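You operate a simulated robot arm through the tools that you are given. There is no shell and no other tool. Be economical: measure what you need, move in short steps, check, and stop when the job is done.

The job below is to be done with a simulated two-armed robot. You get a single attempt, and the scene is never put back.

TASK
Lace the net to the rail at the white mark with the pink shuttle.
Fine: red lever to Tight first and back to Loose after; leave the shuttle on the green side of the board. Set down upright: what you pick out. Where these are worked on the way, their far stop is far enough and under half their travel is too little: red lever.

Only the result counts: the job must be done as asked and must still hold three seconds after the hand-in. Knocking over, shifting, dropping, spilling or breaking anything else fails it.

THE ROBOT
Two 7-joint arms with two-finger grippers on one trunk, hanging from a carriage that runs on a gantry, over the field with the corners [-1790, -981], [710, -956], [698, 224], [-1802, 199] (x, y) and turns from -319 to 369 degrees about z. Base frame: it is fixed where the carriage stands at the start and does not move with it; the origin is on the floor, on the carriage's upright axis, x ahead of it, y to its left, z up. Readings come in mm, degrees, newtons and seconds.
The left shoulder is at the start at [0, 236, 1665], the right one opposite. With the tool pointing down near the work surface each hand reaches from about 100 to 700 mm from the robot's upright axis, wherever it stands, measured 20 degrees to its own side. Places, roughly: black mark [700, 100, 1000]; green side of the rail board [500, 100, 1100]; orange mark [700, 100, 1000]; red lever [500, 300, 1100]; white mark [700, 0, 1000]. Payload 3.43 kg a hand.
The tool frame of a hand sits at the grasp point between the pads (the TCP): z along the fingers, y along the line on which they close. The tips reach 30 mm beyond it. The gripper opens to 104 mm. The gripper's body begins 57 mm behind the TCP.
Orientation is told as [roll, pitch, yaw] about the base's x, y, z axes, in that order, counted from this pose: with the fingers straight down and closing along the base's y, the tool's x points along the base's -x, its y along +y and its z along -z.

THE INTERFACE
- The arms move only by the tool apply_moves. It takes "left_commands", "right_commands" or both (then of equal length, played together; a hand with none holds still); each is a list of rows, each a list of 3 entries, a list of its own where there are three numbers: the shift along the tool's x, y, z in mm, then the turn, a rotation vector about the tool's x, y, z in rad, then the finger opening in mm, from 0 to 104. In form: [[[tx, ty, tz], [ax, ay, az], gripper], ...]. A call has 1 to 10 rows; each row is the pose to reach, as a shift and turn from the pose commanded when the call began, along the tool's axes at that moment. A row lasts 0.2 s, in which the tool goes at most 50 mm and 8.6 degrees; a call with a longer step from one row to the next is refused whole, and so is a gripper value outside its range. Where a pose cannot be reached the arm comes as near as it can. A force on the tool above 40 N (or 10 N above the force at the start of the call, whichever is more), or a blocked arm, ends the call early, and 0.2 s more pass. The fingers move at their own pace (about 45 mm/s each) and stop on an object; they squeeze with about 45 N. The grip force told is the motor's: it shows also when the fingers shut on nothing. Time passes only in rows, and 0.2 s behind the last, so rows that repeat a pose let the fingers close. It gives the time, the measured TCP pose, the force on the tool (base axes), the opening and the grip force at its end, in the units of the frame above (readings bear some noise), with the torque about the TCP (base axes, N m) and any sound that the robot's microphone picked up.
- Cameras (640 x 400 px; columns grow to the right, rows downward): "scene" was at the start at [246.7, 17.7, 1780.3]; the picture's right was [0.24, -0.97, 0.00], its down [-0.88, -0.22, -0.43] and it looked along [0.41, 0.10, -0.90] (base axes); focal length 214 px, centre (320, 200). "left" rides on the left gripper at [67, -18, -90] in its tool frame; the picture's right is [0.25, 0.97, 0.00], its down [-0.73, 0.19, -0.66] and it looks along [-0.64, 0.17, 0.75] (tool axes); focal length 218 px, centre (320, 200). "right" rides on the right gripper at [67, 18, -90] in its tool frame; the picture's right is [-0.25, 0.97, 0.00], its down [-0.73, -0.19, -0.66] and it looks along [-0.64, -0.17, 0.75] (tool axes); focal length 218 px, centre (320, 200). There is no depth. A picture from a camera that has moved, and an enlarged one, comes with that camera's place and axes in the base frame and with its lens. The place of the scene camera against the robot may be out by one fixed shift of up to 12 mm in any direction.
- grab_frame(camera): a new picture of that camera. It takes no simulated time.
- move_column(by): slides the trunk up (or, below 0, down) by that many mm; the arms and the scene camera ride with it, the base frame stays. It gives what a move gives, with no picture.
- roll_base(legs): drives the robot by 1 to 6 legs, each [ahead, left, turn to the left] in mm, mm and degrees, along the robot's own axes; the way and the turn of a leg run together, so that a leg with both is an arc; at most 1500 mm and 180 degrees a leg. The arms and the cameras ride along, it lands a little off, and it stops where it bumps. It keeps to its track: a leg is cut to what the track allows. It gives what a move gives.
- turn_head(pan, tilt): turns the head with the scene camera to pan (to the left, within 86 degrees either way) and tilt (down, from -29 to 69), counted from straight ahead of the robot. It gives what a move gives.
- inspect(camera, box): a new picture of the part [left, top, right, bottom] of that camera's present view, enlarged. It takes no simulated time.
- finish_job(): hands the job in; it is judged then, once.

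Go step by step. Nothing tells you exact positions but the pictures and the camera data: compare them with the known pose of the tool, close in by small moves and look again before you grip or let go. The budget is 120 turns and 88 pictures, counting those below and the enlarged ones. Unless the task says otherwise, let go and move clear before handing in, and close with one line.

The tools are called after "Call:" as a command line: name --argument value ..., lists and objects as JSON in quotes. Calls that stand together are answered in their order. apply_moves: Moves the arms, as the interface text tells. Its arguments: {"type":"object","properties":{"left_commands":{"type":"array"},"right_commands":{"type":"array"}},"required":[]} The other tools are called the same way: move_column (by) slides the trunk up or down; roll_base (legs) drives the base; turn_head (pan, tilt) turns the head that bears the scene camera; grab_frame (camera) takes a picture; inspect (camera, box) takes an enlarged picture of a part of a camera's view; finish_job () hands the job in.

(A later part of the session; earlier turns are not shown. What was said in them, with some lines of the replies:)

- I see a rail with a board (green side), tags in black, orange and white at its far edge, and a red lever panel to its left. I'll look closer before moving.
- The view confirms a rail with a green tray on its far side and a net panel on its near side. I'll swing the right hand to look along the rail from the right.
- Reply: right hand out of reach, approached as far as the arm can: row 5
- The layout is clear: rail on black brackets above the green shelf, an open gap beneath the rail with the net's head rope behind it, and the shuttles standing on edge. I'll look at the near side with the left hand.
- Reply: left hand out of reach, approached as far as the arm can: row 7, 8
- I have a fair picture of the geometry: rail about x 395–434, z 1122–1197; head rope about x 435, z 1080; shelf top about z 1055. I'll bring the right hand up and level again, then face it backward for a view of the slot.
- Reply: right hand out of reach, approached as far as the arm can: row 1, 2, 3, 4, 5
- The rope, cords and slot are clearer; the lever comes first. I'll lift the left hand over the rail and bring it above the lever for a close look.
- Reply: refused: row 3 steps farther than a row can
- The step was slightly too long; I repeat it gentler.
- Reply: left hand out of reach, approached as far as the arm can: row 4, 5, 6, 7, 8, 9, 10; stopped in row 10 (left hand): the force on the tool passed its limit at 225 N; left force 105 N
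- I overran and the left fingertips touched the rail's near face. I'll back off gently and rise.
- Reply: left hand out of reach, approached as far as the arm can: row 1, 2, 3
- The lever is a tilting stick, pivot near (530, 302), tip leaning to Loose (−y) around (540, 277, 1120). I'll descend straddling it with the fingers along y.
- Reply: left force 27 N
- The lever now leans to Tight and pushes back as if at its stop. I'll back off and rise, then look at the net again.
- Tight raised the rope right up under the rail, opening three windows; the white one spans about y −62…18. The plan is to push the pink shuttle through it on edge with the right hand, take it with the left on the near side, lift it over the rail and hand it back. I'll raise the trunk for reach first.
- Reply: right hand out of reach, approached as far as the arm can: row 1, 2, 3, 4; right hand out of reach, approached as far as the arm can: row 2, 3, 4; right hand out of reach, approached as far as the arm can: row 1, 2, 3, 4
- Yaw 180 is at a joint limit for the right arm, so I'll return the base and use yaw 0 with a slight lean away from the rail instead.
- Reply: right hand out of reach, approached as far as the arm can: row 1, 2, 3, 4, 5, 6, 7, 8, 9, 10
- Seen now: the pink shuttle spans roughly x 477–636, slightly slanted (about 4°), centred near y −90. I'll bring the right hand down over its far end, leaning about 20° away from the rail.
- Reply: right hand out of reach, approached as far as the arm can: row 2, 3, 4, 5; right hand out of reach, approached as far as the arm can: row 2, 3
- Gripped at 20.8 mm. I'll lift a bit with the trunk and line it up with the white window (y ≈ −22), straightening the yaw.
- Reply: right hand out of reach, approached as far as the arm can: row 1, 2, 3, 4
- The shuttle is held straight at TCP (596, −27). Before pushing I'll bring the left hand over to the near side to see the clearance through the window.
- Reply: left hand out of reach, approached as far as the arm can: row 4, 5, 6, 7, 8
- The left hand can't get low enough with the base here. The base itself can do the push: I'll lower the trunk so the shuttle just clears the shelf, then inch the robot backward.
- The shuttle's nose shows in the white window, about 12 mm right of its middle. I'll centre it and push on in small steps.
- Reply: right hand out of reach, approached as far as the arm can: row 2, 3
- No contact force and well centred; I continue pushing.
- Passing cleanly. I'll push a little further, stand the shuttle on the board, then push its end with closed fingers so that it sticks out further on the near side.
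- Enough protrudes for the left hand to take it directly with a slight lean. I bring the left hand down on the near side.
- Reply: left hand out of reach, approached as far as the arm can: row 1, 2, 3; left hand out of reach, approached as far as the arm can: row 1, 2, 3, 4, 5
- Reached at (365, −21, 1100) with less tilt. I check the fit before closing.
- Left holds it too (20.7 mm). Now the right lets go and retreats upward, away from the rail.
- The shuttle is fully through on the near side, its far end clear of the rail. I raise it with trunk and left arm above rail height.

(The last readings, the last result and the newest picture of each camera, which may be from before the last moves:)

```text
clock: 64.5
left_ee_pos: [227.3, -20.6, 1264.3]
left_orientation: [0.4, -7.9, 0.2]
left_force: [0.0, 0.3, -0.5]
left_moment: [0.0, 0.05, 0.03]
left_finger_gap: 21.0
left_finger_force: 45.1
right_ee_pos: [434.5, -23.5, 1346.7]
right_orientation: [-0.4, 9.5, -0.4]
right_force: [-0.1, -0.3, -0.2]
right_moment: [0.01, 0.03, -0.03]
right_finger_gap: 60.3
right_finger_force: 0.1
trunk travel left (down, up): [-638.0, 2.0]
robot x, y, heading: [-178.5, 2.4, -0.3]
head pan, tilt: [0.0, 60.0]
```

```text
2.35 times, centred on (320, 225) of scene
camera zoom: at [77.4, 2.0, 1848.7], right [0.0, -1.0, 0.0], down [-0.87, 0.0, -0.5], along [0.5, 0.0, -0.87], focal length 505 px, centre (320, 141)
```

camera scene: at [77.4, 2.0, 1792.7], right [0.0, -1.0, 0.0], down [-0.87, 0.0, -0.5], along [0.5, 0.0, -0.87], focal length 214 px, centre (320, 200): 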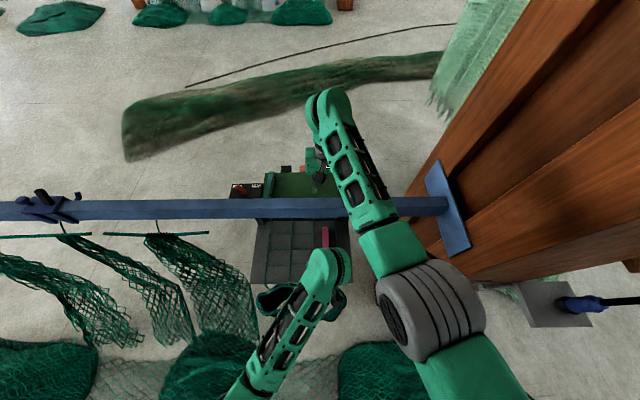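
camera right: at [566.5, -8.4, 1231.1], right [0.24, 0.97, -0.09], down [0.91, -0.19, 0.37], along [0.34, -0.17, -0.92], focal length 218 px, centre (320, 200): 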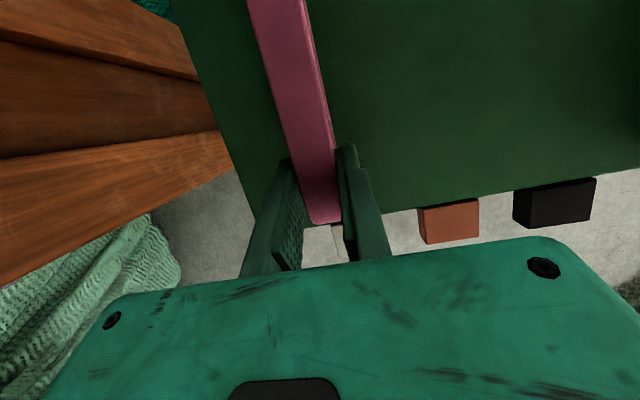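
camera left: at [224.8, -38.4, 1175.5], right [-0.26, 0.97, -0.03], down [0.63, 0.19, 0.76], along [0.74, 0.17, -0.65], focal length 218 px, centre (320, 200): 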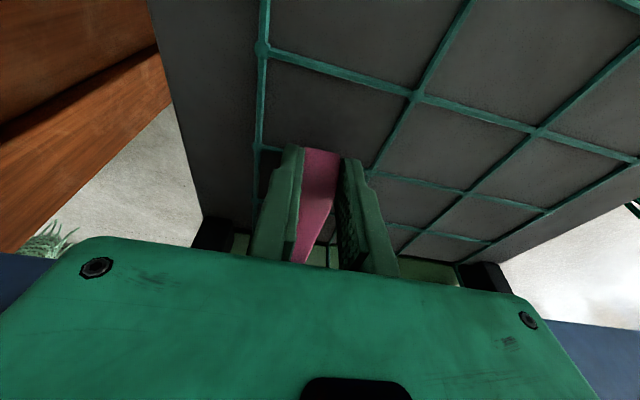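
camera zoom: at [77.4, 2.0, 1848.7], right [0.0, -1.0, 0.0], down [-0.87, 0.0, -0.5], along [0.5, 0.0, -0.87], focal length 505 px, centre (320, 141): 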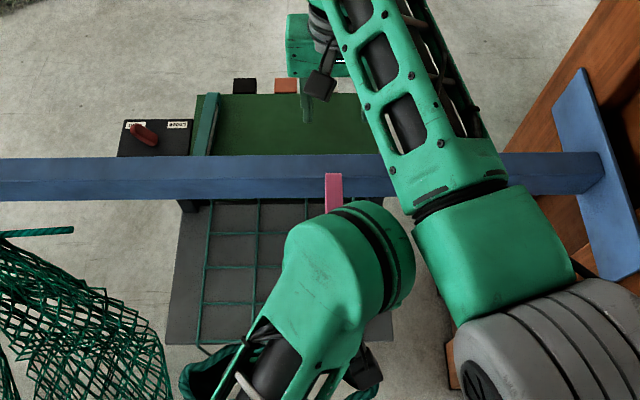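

Call:
apply_moves --right_commands '[[[20, 1, 5], [0, 0.06, 0], 70], [[45, 2, 10], [0, 0.12, 0], 70], [[66, 3, 25], [0, 0.18, 0], 70], [[66, 3, 50], [0, 0.18, 0], 70], [[66, 3, 50], [0, 0.18, 0], 70]]'

Call:
grab_frame --camera "right"

```text
clock: 65.7
left_ee_pos: [223.8, -9.9, 1248.8]
left_orientation: [1.6, -6.2, 0.9]
left_force: [-0.4, 0.6, -0.3]
left_moment: [0.03, 0.01, 0.01]
left_finger_gap: 20.9
left_finger_force: 44.4
right_ee_pos: [365.6, -26.4, 1317.2]
right_orientation: [-0.1, 19.1, -1.3]
right_force: [-0.3, -0.4, -0.4]
right_moment: [-0.03, -0.01, -0.02]
right_finger_gap: 70.0
right_finger_force: 0.1
trunk travel left (down, up): [-638.0, 2.0]
robot x, y, heading: [-177.6, 2.9, -0.1]
head pan, tilt: [0.0, 60.0]
```

```text
26 pictures are left
camera right: at [333.3, -8.7, 1423.4], right [0.26, 0.96, -0.08], down [0.9, -0.21, 0.38], along [0.35, -0.18, -0.92], focal length 218 px, centre (320, 200)
```

right: 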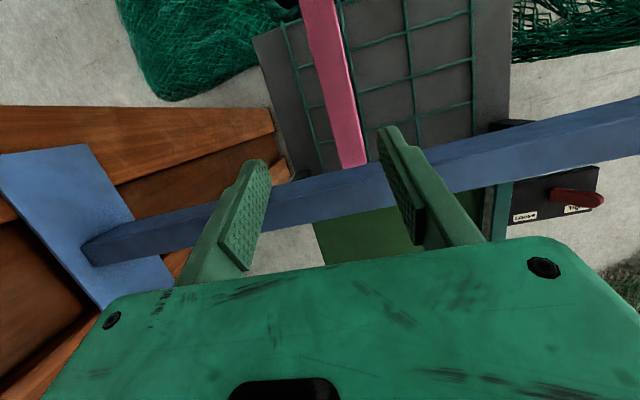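

The arms touched each other up here and the left hand was nudged, so no mid-air handover. Instead the left hand will carry the shuttle over the rail turned sideways (yaw −90°) and set it on the green board itself. First the right arm withdraws.

Call:
apply_moves --right_commands '[[[-25, -5, -25], [0, -0.06, 0], 70], [[-50, -15, -40], [0, -0.12, 0], 70], [[-75, -40, -45], [0, -0.18, 0], 70], [[-85, -75, -45], [0, -0.25, 0], 70], [[-85, -110, -45], [0, -0.3, 0], 70], [[-85, -145, -45], [0, -0.33, 0], 70]]'

Call:
grab_frame --camera "scene"

Call:
grab_frame --camera "left"

```text
clock: 67.1
left_ee_pos: [229.6, -22.0, 1267.7]
left_orientation: [0.1, -8.3, 0.3]
left_force: [-0.1, 0.2, -0.6]
left_moment: [-0.01, 0.07, 0.02]
left_finger_gap: 20.8
left_finger_force: 44.7
right_ee_pos: [451.9, -166.5, 1320.5]
right_orientation: [-0.6, 1.2, -0.2]
right_force: [-0.1, 0.7, 0.6]
right_moment: [-0.03, 0.04, -0.01]
right_finger_gap: 70.0
right_finger_force: 0.1
trunk travel left (down, up): [-638.0, 2.0]
robot x, y, heading: [-179.9, 1.6, -0.5]
head pan, tilt: [0.0, 60.0]
```

```text
25 pictures are left
camera scene: at [77.3, 2.0, 1848.7], right [0.0, -1.0, 0.0], down [-0.87, 0.0, -0.5], along [0.5, 0.0, -0.87], focal length 214 px, centre (320, 200)
```

scene: 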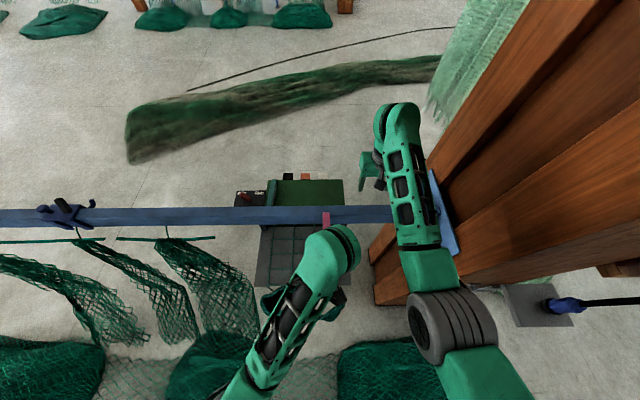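

```text
24 pictures are left
camera left: at [150.1, -39.8, 1346.3], right [-0.26, 0.97, -0.03], down [0.63, 0.19, 0.76], along [0.74, 0.17, -0.65], focal length 218 px, centre (320, 200)
```

left: 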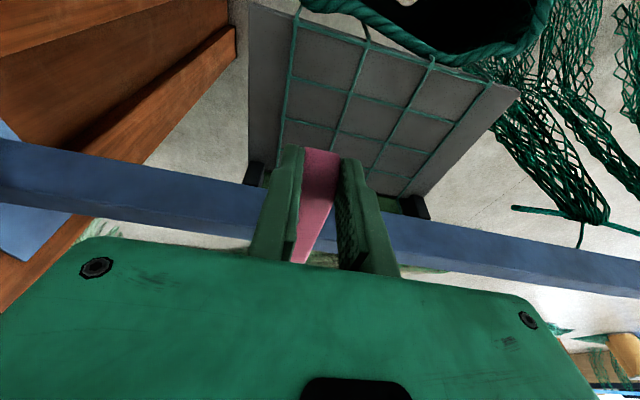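

Call:
roll_base --legs '[[200, 0, 0]]'

Call:
apply_moves --left_commands '[[[-35, 0, 0], [0, 0, 0], 5], [[-70, 0, 0], [0, 0, 0], 5], [[-110, 0, 0], [0, 0, 0], 5]]'

```text
clock: 68.7
left_ee_pos: [425.8, -21.9, 1268.6]
left_orientation: [0.1, -8.3, 0.3]
left_force: [-0.7, -0.4, -0.1]
left_moment: [0.0, 0.01, 0.01]
left_finger_gap: 20.9
left_finger_force: 44.7
right_ee_pos: [649.2, -166.2, 1320.6]
right_orientation: [-0.5, 1.2, -0.1]
right_force: [0.0, 0.0, 0.8]
right_moment: [-0.01, -0.02, -0.02]
right_finger_gap: 70.2
right_finger_force: 0.1
trunk travel left (down, up): [-638.0, 2.0]
robot x, y, heading: [19.0, -0.8, 0.0]
head pan, tilt: [0.0, 60.0]
```

```text
clock: 69.5
left_ee_pos: [536.9, -23.7, 1284.6]
left_orientation: [0.1, -8.3, 0.4]
left_force: [-1.3, 0.4, -0.6]
left_moment: [0.0, 0.01, -0.01]
left_finger_gap: 20.7
left_finger_force: 44.5
right_ee_pos: [649.2, -166.1, 1320.7]
right_orientation: [-0.5, 1.2, -0.1]
right_force: [-0.4, -0.5, -0.5]
right_moment: [-0.04, 0.02, -0.03]
right_finger_gap: 70.0
right_finger_force: 0.1
trunk travel left (down, up): [-638.0, 2.0]
robot x, y, heading: [18.2, 3.8, -0.1]
head pan, tilt: [0.0, 60.0]
```

Call:
apply_moves --left_commands '[[[0, 13, 0], [0.0214, 0, 0.1475], 5], [[0, 27, 0], [0.0428, 0, 0.295], 5], [[0, 40, 0], [0.0642, 0, 0.4425], 5], [[0, 54, 0], [0.0856, 0, 0.59], 5], [[0, 67, 0], [0.107, 0, 0.7375], 5], [[0, 80, 0], [0.1284, 0, 0.885], 5], [[0, 94, 0], [0.1498, 0, 1.0325], 5], [[0, 107, 0], [0.1712, 0, 1.18], 5], [[0, 120, 0], [0.1926, 0, 1.3275], 5], [[0, 134, 0], [0.214, 0, 1.475], 5]]'

Call:
grab_frame --camera "scene"

Call:
grab_frame --camera "left"

```text
clock: 71.7
left_ee_pos: [533.5, 110.4, 1284.0]
left_orientation: [0.0, -8.2, -85.2]
left_force: [-0.1, -0.3, -0.5]
left_moment: [0.03, -0.01, -0.01]
left_finger_gap: 20.8
left_finger_force: 44.6
right_ee_pos: [649.3, -167.0, 1321.1]
right_orientation: [-0.4, 1.2, -0.1]
right_force: [0.0, -0.7, 0.1]
right_moment: [0.0, -0.01, -0.02]
right_finger_gap: 70.2
right_finger_force: 0.2
trunk travel left (down, up): [-638.0, 2.0]
robot x, y, heading: [20.9, -0.2, -0.3]
head pan, tilt: [0.0, 60.0]
```

```text
23 pictures are left
camera scene: at [274.5, 1.7, 1848.7], right [0.0, -1.0, 0.0], down [-0.87, 0.0, -0.5], along [0.5, 0.0, -0.87], focal length 214 px, centre (320, 200)
```

scene: 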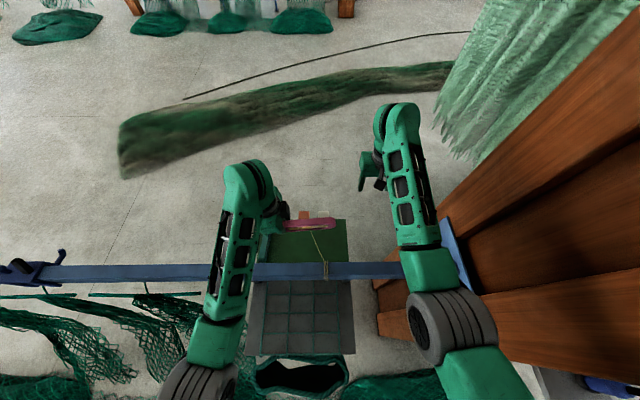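

```text
22 pictures are left
camera left: at [509.7, 188.5, 1362.3], right [0.94, 0.33, -0.04], down [0.24, -0.61, 0.75], along [0.23, -0.72, -0.66], focal length 218 px, centre (320, 200)
```

left: 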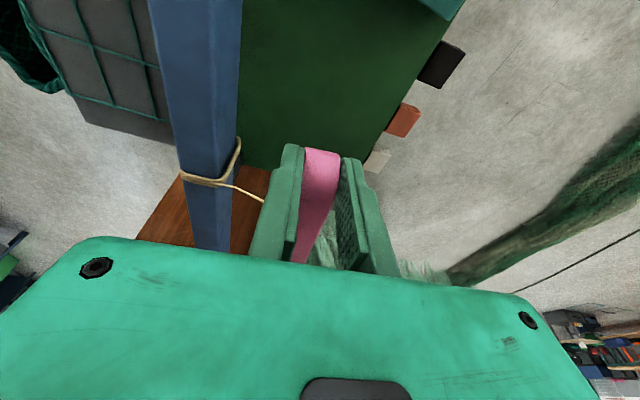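

The twine now loops around the rail at the white window. I lower the shuttle toward the green board.

Call:
move_column --by -60

Call:
apply_moves --left_commands '[[[4, 0, 30], [0, 0, 0], 5], [[9, 0, 60], [0, 0, 0], 5], [[13, 0, 90], [0, 0, 0], 5], [[16, 0, 112], [0, 0, 0], 5], [[16, 0, 112], [0, 0, 0], 5]]'

Call:
grab_frame --camera "left"

Call:
inspect --camera "scene" --box '[220, 170, 370, 300]'

```text
clock: 72.7
left_ee_pos: [534.1, 110.7, 1224.9]
left_orientation: [0.0, -8.2, -85.1]
left_force: [-0.5, 0.4, 0.8]
left_moment: [0.07, -0.01, -0.02]
left_finger_gap: 20.7
left_finger_force: 44.7
right_ee_pos: [648.1, -166.5, 1260.8]
right_orientation: [-0.5, 1.2, -0.1]
right_force: [0.3, 0.5, -0.5]
right_moment: [0.01, 0.01, 0.01]
right_finger_gap: 70.1
right_finger_force: 0.0
trunk travel left (down, up): [-578.0, 62.0]
robot x, y, heading: [21.3, 2.3, -0.1]
head pan, tilt: [0.0, 60.0]
```

```text
clock: 73.9
left_ee_pos: [534.7, 110.7, 1110.4]
left_orientation: [0.1, -8.2, -85.2]
left_force: [-0.3, 0.2, -0.6]
left_moment: [0.02, 0.02, 0.0]
left_finger_gap: 21.1
left_finger_force: 44.7
right_ee_pos: [649.3, -165.5, 1261.3]
right_orientation: [-0.5, 1.1, -0.2]
right_force: [-0.9, 0.6, -0.1]
right_moment: [-0.01, -0.01, 0.0]
right_finger_gap: 70.2
right_finger_force: 0.0
trunk travel left (down, up): [-578.0, 62.0]
robot x, y, heading: [18.2, 0.9, -0.1]
head pan, tilt: [0.0, 60.0]
```

```text
21 pictures are left
camera left: at [510.8, 188.1, 1189.6], right [0.94, 0.33, -0.03], down [0.24, -0.61, 0.75], along [0.23, -0.72, -0.66], focal length 218 px, centre (320, 200)
```

left: 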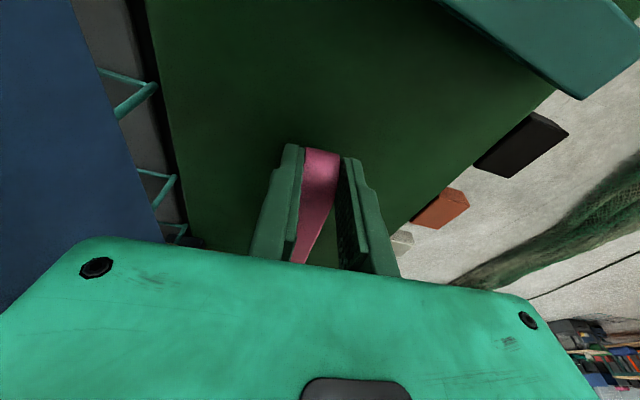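

```text
3.08 times, centred on (295, 235) of scene
camera zoom: at [274.5, 1.7, 1788.7], right [0.0, -1.0, 0.0], down [-0.87, 0.0, -0.5], along [0.5, 0.0, -0.87], focal length 660 px, centre (397, 92)
```

zoom: 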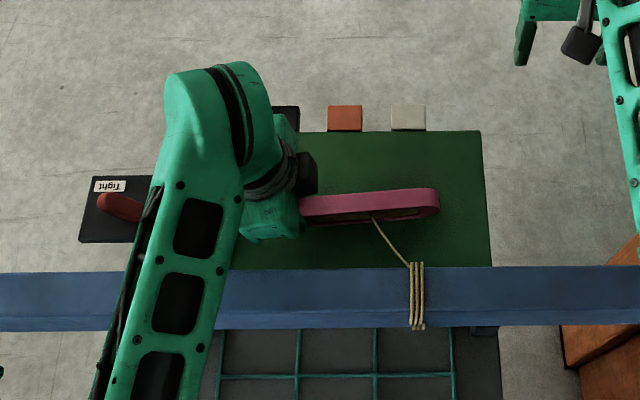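

Shuttle is level above the board with about 15 mm to go. I lower the rest by small steps and watch the force.

Call:
apply_moves --left_commands '[[[1, 0, 6], [0, 0, 0], 5], [[2, 0, 11], [0, 0, 0], 5], [[2, 0, 13], [0, 0, 0], 5], [[2, 0, 13], [0, 0, 0], 5]]'

```text
clock: 74.9
left_ee_pos: [533.9, 110.5, 1097.7]
left_orientation: [0.0, -8.1, -85.1]
left_force: [-0.6, -0.3, -0.1]
left_moment: [0.03, -0.03, 0.01]
left_finger_gap: 20.9
left_finger_force: 45.1
right_ee_pos: [648.3, -167.3, 1260.7]
right_orientation: [-0.4, 1.2, -0.1]
right_force: [0.4, 1.3, 0.6]
right_moment: [-0.03, 0.01, -0.03]
right_finger_gap: 69.9
right_finger_force: 0.2
trunk travel left (down, up): [-578.0, 62.0]
robot x, y, heading: [20.4, -0.0, -0.0]
head pan, tilt: [0.0, 60.0]
```

Call:
apply_moves --left_commands '[[[0, 0, 1], [0, 0, 0], 5], [[0, 0, 2], [0, 0, 0], 5], [[0, 0, 2.5], [0, 0, 0], 5]]'

```text
clock: 75.7
left_ee_pos: [535.0, 110.1, 1095.6]
left_orientation: [0.0, -8.2, -85.1]
left_force: [-0.6, -0.7, 3.7]
left_moment: [-0.54, -0.06, -0.18]
left_finger_gap: 20.7
left_finger_force: 45.0
right_ee_pos: [650.4, -166.4, 1260.7]
right_orientation: [-0.5, 1.2, -0.1]
right_force: [-0.4, 0.2, 0.3]
right_moment: [0.03, 0.01, 0.01]
right_finger_gap: 70.0
right_finger_force: 0.0
trunk travel left (down, up): [-578.0, 62.0]
robot x, y, heading: [20.3, -1.9, -0.1]
head pan, tilt: [0.0, 60.0]
```

It touches the board (3.7 N). I release slowly and rise straight up along the fingers.

Call:
apply_moves --left_commands '[[[0, 0, 0], [0, 0, 0], 22], [[0, 0, 0], [0, 0, 0], 28], [[0, 0, 0], [0, 0, 0], 40], [[0, 0, 0], [0, 0, 0], 60], [[0, 0, 0], [0, 0, 0], 60]]'

Call:
grab_frame --camera "left"

```text
clock: 76.9
left_ee_pos: [535.0, 111.7, 1095.0]
left_orientation: [0.1, -8.1, -85.1]
left_force: [-0.1, -0.4, 0.3]
left_moment: [-0.02, 0.0, -0.01]
left_finger_gap: 60.1
left_finger_force: 0.0
right_ee_pos: [648.1, -166.3, 1259.6]
right_orientation: [-0.5, 1.2, -0.1]
right_force: [0.4, -0.6, 0.4]
right_moment: [0.02, 0.02, 0.01]
right_finger_gap: 70.0
right_finger_force: 0.1
trunk travel left (down, up): [-578.0, 62.0]
robot x, y, heading: [20.8, -2.6, 0.2]
head pan, tilt: [0.0, 60.0]
```

```text
19 pictures are left
camera left: at [510.1, 188.7, 1173.4], right [0.94, 0.33, -0.03], down [0.24, -0.61, 0.75], along [0.23, -0.72, -0.66], focal length 218 px, centre (320, 200)
```

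left: 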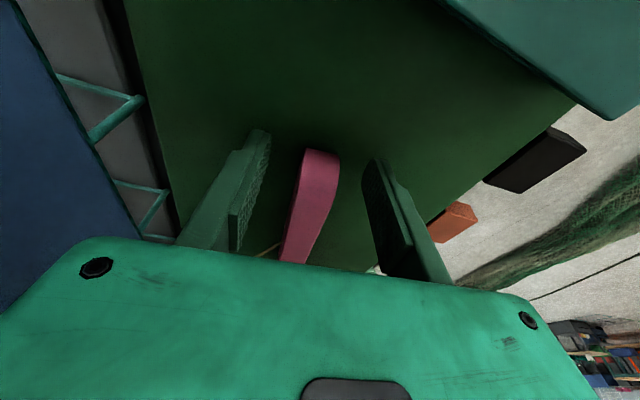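

Call:
apply_moves --left_commands '[[[0, 0, -20], [0, 0, 0], 60], [[0, 0, -45], [0, 0, 0], 60], [[0, 0, -80], [0, 0, 0], 60], [[0, 0, -120], [0, 0, 0], 60], [[0, 0, -150], [0, 0, 0], 60]]'

Call:
apply_moves --left_commands '[[[-15, 0, 0], [-0.0214, 0, -0.1475], 90], [[-30, 0, 0], [-0.0428, 0, -0.295], 90], [[45, 0, 0], [-0.0642, 0, -0.4425], 90]]'

```text
clock: 78.1
left_ee_pos: [530.6, 130.5, 1243.7]
left_orientation: [0.0, -8.2, -84.9]
left_force: [-0.6, -0.6, 0.0]
left_moment: [0.0, 0.02, -0.01]
left_finger_gap: 60.0
left_finger_force: 0.1
right_ee_pos: [649.4, -166.3, 1262.2]
right_orientation: [-0.5, 1.2, -0.1]
right_force: [0.6, 0.1, -0.5]
right_moment: [0.0, 0.02, -0.02]
right_finger_gap: 70.0
right_finger_force: 0.0
trunk travel left (down, up): [-578.0, 62.0]
robot x, y, heading: [20.6, 2.2, 0.0]
head pan, tilt: [0.0, 60.0]
```

```text
refused: row 3 steps farther than a row can; nothing moved
```

Call:
apply_moves --left_commands '[[[20, 4, -3], [-0.0212, 0, -0.1465], 90], [[40, 7, -6], [-0.0424, 0, -0.293], 90], [[61, 11, -9], [-0.0636, 0, -0.4395], 90], [[81, 14, -12], [-0.0848, 0, -0.586], 90], [[101, 18, -15], [-0.106, 0, -0.7325], 90], [[121, 21, -18], [-0.1272, 0, -0.879], 90], [[142, 25, -21], [-0.1484, 0, -1.0255], 90], [[162, 29, -24], [-0.1696, 0, -1.172], 90], [[182, 32, -27], [-0.1908, 0, -1.3185], 90], [[202, 36, -29], [-0.212, 0, -1.465], 90]]'

Call:
grab_frame --camera "left"

Call:
grab_frame --camera "scene"

```text
clock: 80.3
left_ee_pos: [549.6, 339.0, 1244.1]
left_orientation: [0.2, -8.3, -0.1]
left_force: [0.7, 0.8, 0.1]
left_moment: [-0.01, 0.0, 0.01]
left_finger_gap: 89.9
left_finger_force: 0.1
right_ee_pos: [649.0, -165.8, 1261.0]
right_orientation: [-0.6, 1.2, -0.1]
right_force: [0.9, 0.2, 0.8]
right_moment: [0.0, 0.01, 0.04]
right_finger_gap: 69.9
right_finger_force: 0.0
trunk travel left (down, up): [-578.0, 62.0]
robot x, y, heading: [22.4, -1.8, -0.1]
head pan, tilt: [0.0, 60.0]
```

```text
18 pictures are left
camera left: at [470.8, 321.9, 1321.0], right [-0.25, 0.97, -0.03], down [0.63, 0.19, 0.76], along [0.74, 0.17, -0.65], focal length 218 px, centre (320, 200)
```

left: 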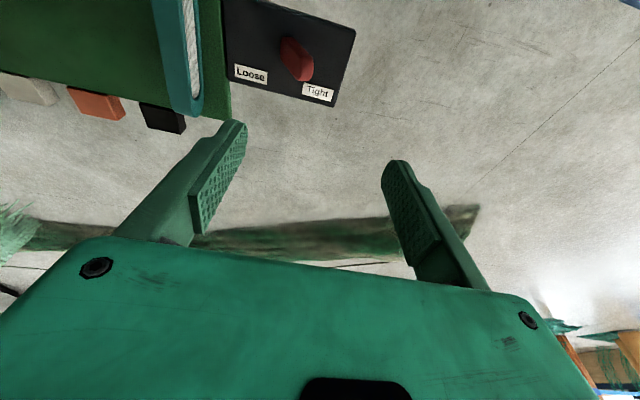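

```text
17 pictures are left
camera scene: at [274.5, 1.7, 1788.7], right [0.0, -1.0, 0.0], down [-0.87, 0.0, -0.5], along [0.5, 0.0, -0.87], focal length 214 px, centre (320, 200)
```

scene: 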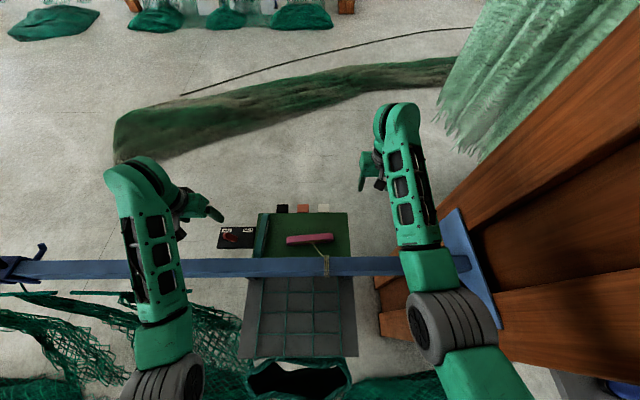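

The shuttle stands on the green side and the lashing is on the rail. Now the lever goes back: closed fingers down on its +y side, then push toward Loose.

Call:
apply_moves --left_commands '[[[0, 12, 0], [0, 0.05, 0], 40], [[0, 24, 0], [0, 0.1, 0], 10], [[0, 24, 0], [0, 0.145, 0], 0], [[0, 24, 0], [0, 0.145, 0], 0], [[5, 24, 35], [0, 0.145, 0], 0], [[10, 24, 70], [0, 0.145, 0], 0], [[15, 24, 105], [0, 0.145, 0], 0], [[18, 24, 125], [0, 0.145, 0], 0]]'

Call:
grab_frame --camera "left"

```text
clock: 82.1
left_ee_pos: [551.9, 362.0, 1115.6]
left_orientation: [0.1, 0.1, -0.2]
left_force: [-0.2, -0.6, -0.7]
left_moment: [0.01, -0.03, -0.01]
left_finger_gap: 0.1
left_finger_force: 35.0
right_ee_pos: [648.9, -166.9, 1261.1]
right_orientation: [-0.5, 1.3, 0.0]
right_force: [0.0, -0.6, -0.7]
right_moment: [-0.03, 0.03, 0.0]
right_finger_gap: 69.9
right_finger_force: 0.1
trunk travel left (down, up): [-578.0, 62.0]
robot x, y, heading: [21.3, -1.0, -0.2]
head pan, tilt: [0.0, 60.0]
```

```text
16 pictures are left
camera left: at [484.7, 344.3, 1204.5], right [-0.25, 0.97, 0.0], down [0.73, 0.19, 0.66], along [0.64, 0.16, -0.75], focal length 218 px, centre (320, 200)
```

left: 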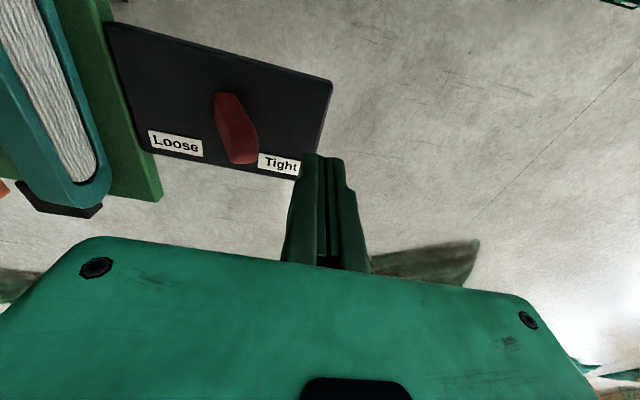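

Call:
apply_moves --left_commands '[[[0, -12, 0], [0, 0, 0], 0], [[0, -24, 0], [0, 0, 0], 0], [[0, -34, 0], [0, 0, 0], 0], [[0, -42, 0], [0, 0, 0], 0], [[0, -48, 0], [0, 0, 0], 0], [[0, -52, 0], [0, 0, 0], 0]]'

Call:
grab_frame --camera "left"

```text
clock: 83.5
left_ee_pos: [552.5, 310.5, 1116.7]
left_orientation: [0.0, 0.0, -0.4]
left_force: [0.1, -0.2, -0.4]
left_moment: [0.02, 0.01, 0.01]
left_finger_gap: 0.1
left_finger_force: 34.9
right_ee_pos: [649.6, -166.8, 1260.5]
right_orientation: [-0.6, 1.1, -0.2]
right_force: [0.6, -0.2, 0.2]
right_moment: [0.03, 0.02, 0.02]
right_finger_gap: 69.8
right_finger_force: 0.1
trunk travel left (down, up): [-578.0, 62.0]
robot x, y, heading: [21.8, -2.1, 0.1]
head pan, tilt: [0.0, 60.0]
```

```text
15 pictures are left
camera left: at [484.7, 293.3, 1205.7], right [-0.25, 0.97, 0.0], down [0.73, 0.19, 0.66], along [0.64, 0.16, -0.75], focal length 218 px, centre (320, 200)
```

left: 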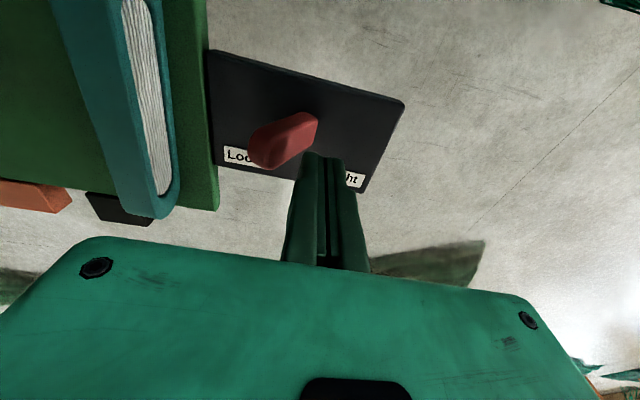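

The lever tip is back at its starting lean (y ≈ 278). I nudge a few mm more to confirm the stop, then withdraw upward.

Call:
apply_moves --left_commands '[[[0, -4, 0], [0, 0, 0], 0], [[0, -8, 0], [0, 0, 0], 0]]'

Call:
apply_moves --left_commands '[[[0, 10, 0], [0, 0, 0], 0], [[0, 15, -25], [0, 0, 0], 0], [[0, 15, -60], [0, 0, 0], 0], [[0, 15, -100], [0, 0, 0], 0], [[0, 15, -140], [0, 0, 0], 0]]'

Call:
inspect --camera "scene" --box '[200, 190, 370, 300]'

Call:
grab_frame --camera "left"

```text
clock: 84.1
left_ee_pos: [550.9, 302.5, 1116.6]
left_orientation: [0.1, 0.1, -0.1]
left_force: [-0.3, 0.8, 0.8]
left_moment: [-0.01, 0.0, -0.01]
left_finger_gap: 0.1
left_finger_force: 35.1
right_ee_pos: [648.1, -166.0, 1260.1]
right_orientation: [-0.6, 1.2, -0.1]
right_force: [-0.6, 0.2, 0.7]
right_moment: [-0.02, 0.01, -0.03]
right_finger_gap: 69.8
right_finger_force: 0.0
trunk travel left (down, up): [-578.0, 62.0]
robot x, y, heading: [19.3, -2.2, -0.3]
head pan, tilt: [0.0, 60.0]
```

```text
clock: 85.3
left_ee_pos: [550.1, 319.7, 1255.1]
left_orientation: [0.0, 0.1, -0.3]
left_force: [0.0, -0.9, -0.1]
left_moment: [0.0, 0.01, 0.02]
left_finger_gap: 0.1
left_finger_force: 34.6
right_ee_pos: [649.2, -165.4, 1260.8]
right_orientation: [-0.5, 1.2, -0.1]
right_force: [-0.1, 0.7, -0.3]
right_moment: [0.02, -0.01, 0.01]
right_finger_gap: 70.1
right_finger_force: 0.0
trunk travel left (down, up): [-578.0, 62.0]
robot x, y, heading: [21.5, 0.4, -0.3]
head pan, tilt: [0.0, 60.0]
```

```text
3.64 times, centred on (285, 245) of scene
camera zoom: at [274.6, 1.7, 1788.6], right [0.0, -1.0, 0.0], down [-0.87, 0.0, -0.5], along [0.5, 0.0, -0.87], focal length 780 px, centre (447, 36)
```

zoom: 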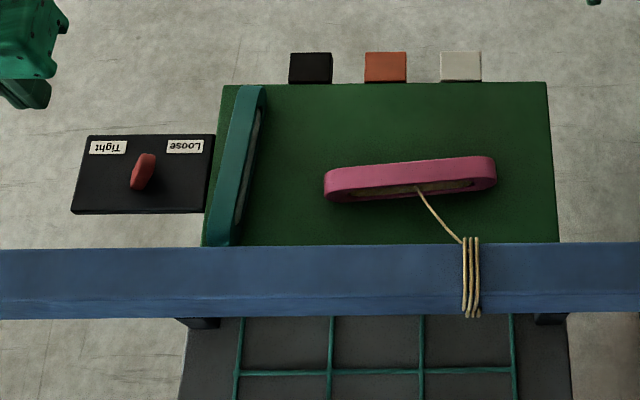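

```text
13 pictures are left
camera left: at [483.3, 302.9, 1344.1], right [-0.25, 0.97, 0.0], down [0.73, 0.19, 0.66], along [0.64, 0.16, -0.75], focal length 218 px, centre (320, 200)
```

left: 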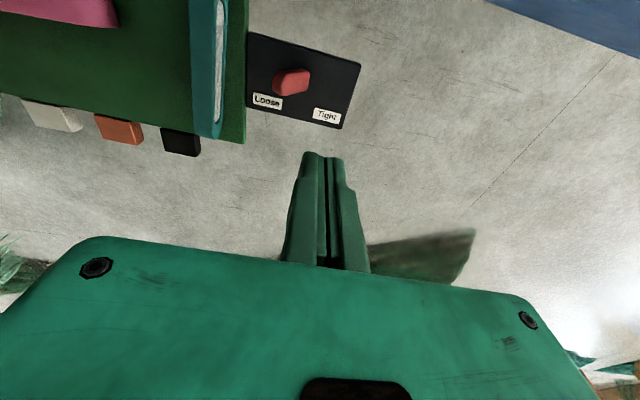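

The lashing sits on the rail in the white cell, the pink shuttle stands upright on the green side, the lever is back at Loose and both hands are clear. I'm handing in.

Call:
finish_job

```text
The job is handed in.
```

The net is laced to the rail at the white mark; the pink shuttle stands upright on the green side and the red lever went to Tight first and is now back at Loose. On the way, the left fingertips hit the rail once (225 N peak) and the two arms pressed against each other once; I saw no damage or shift from either in the later pictures.
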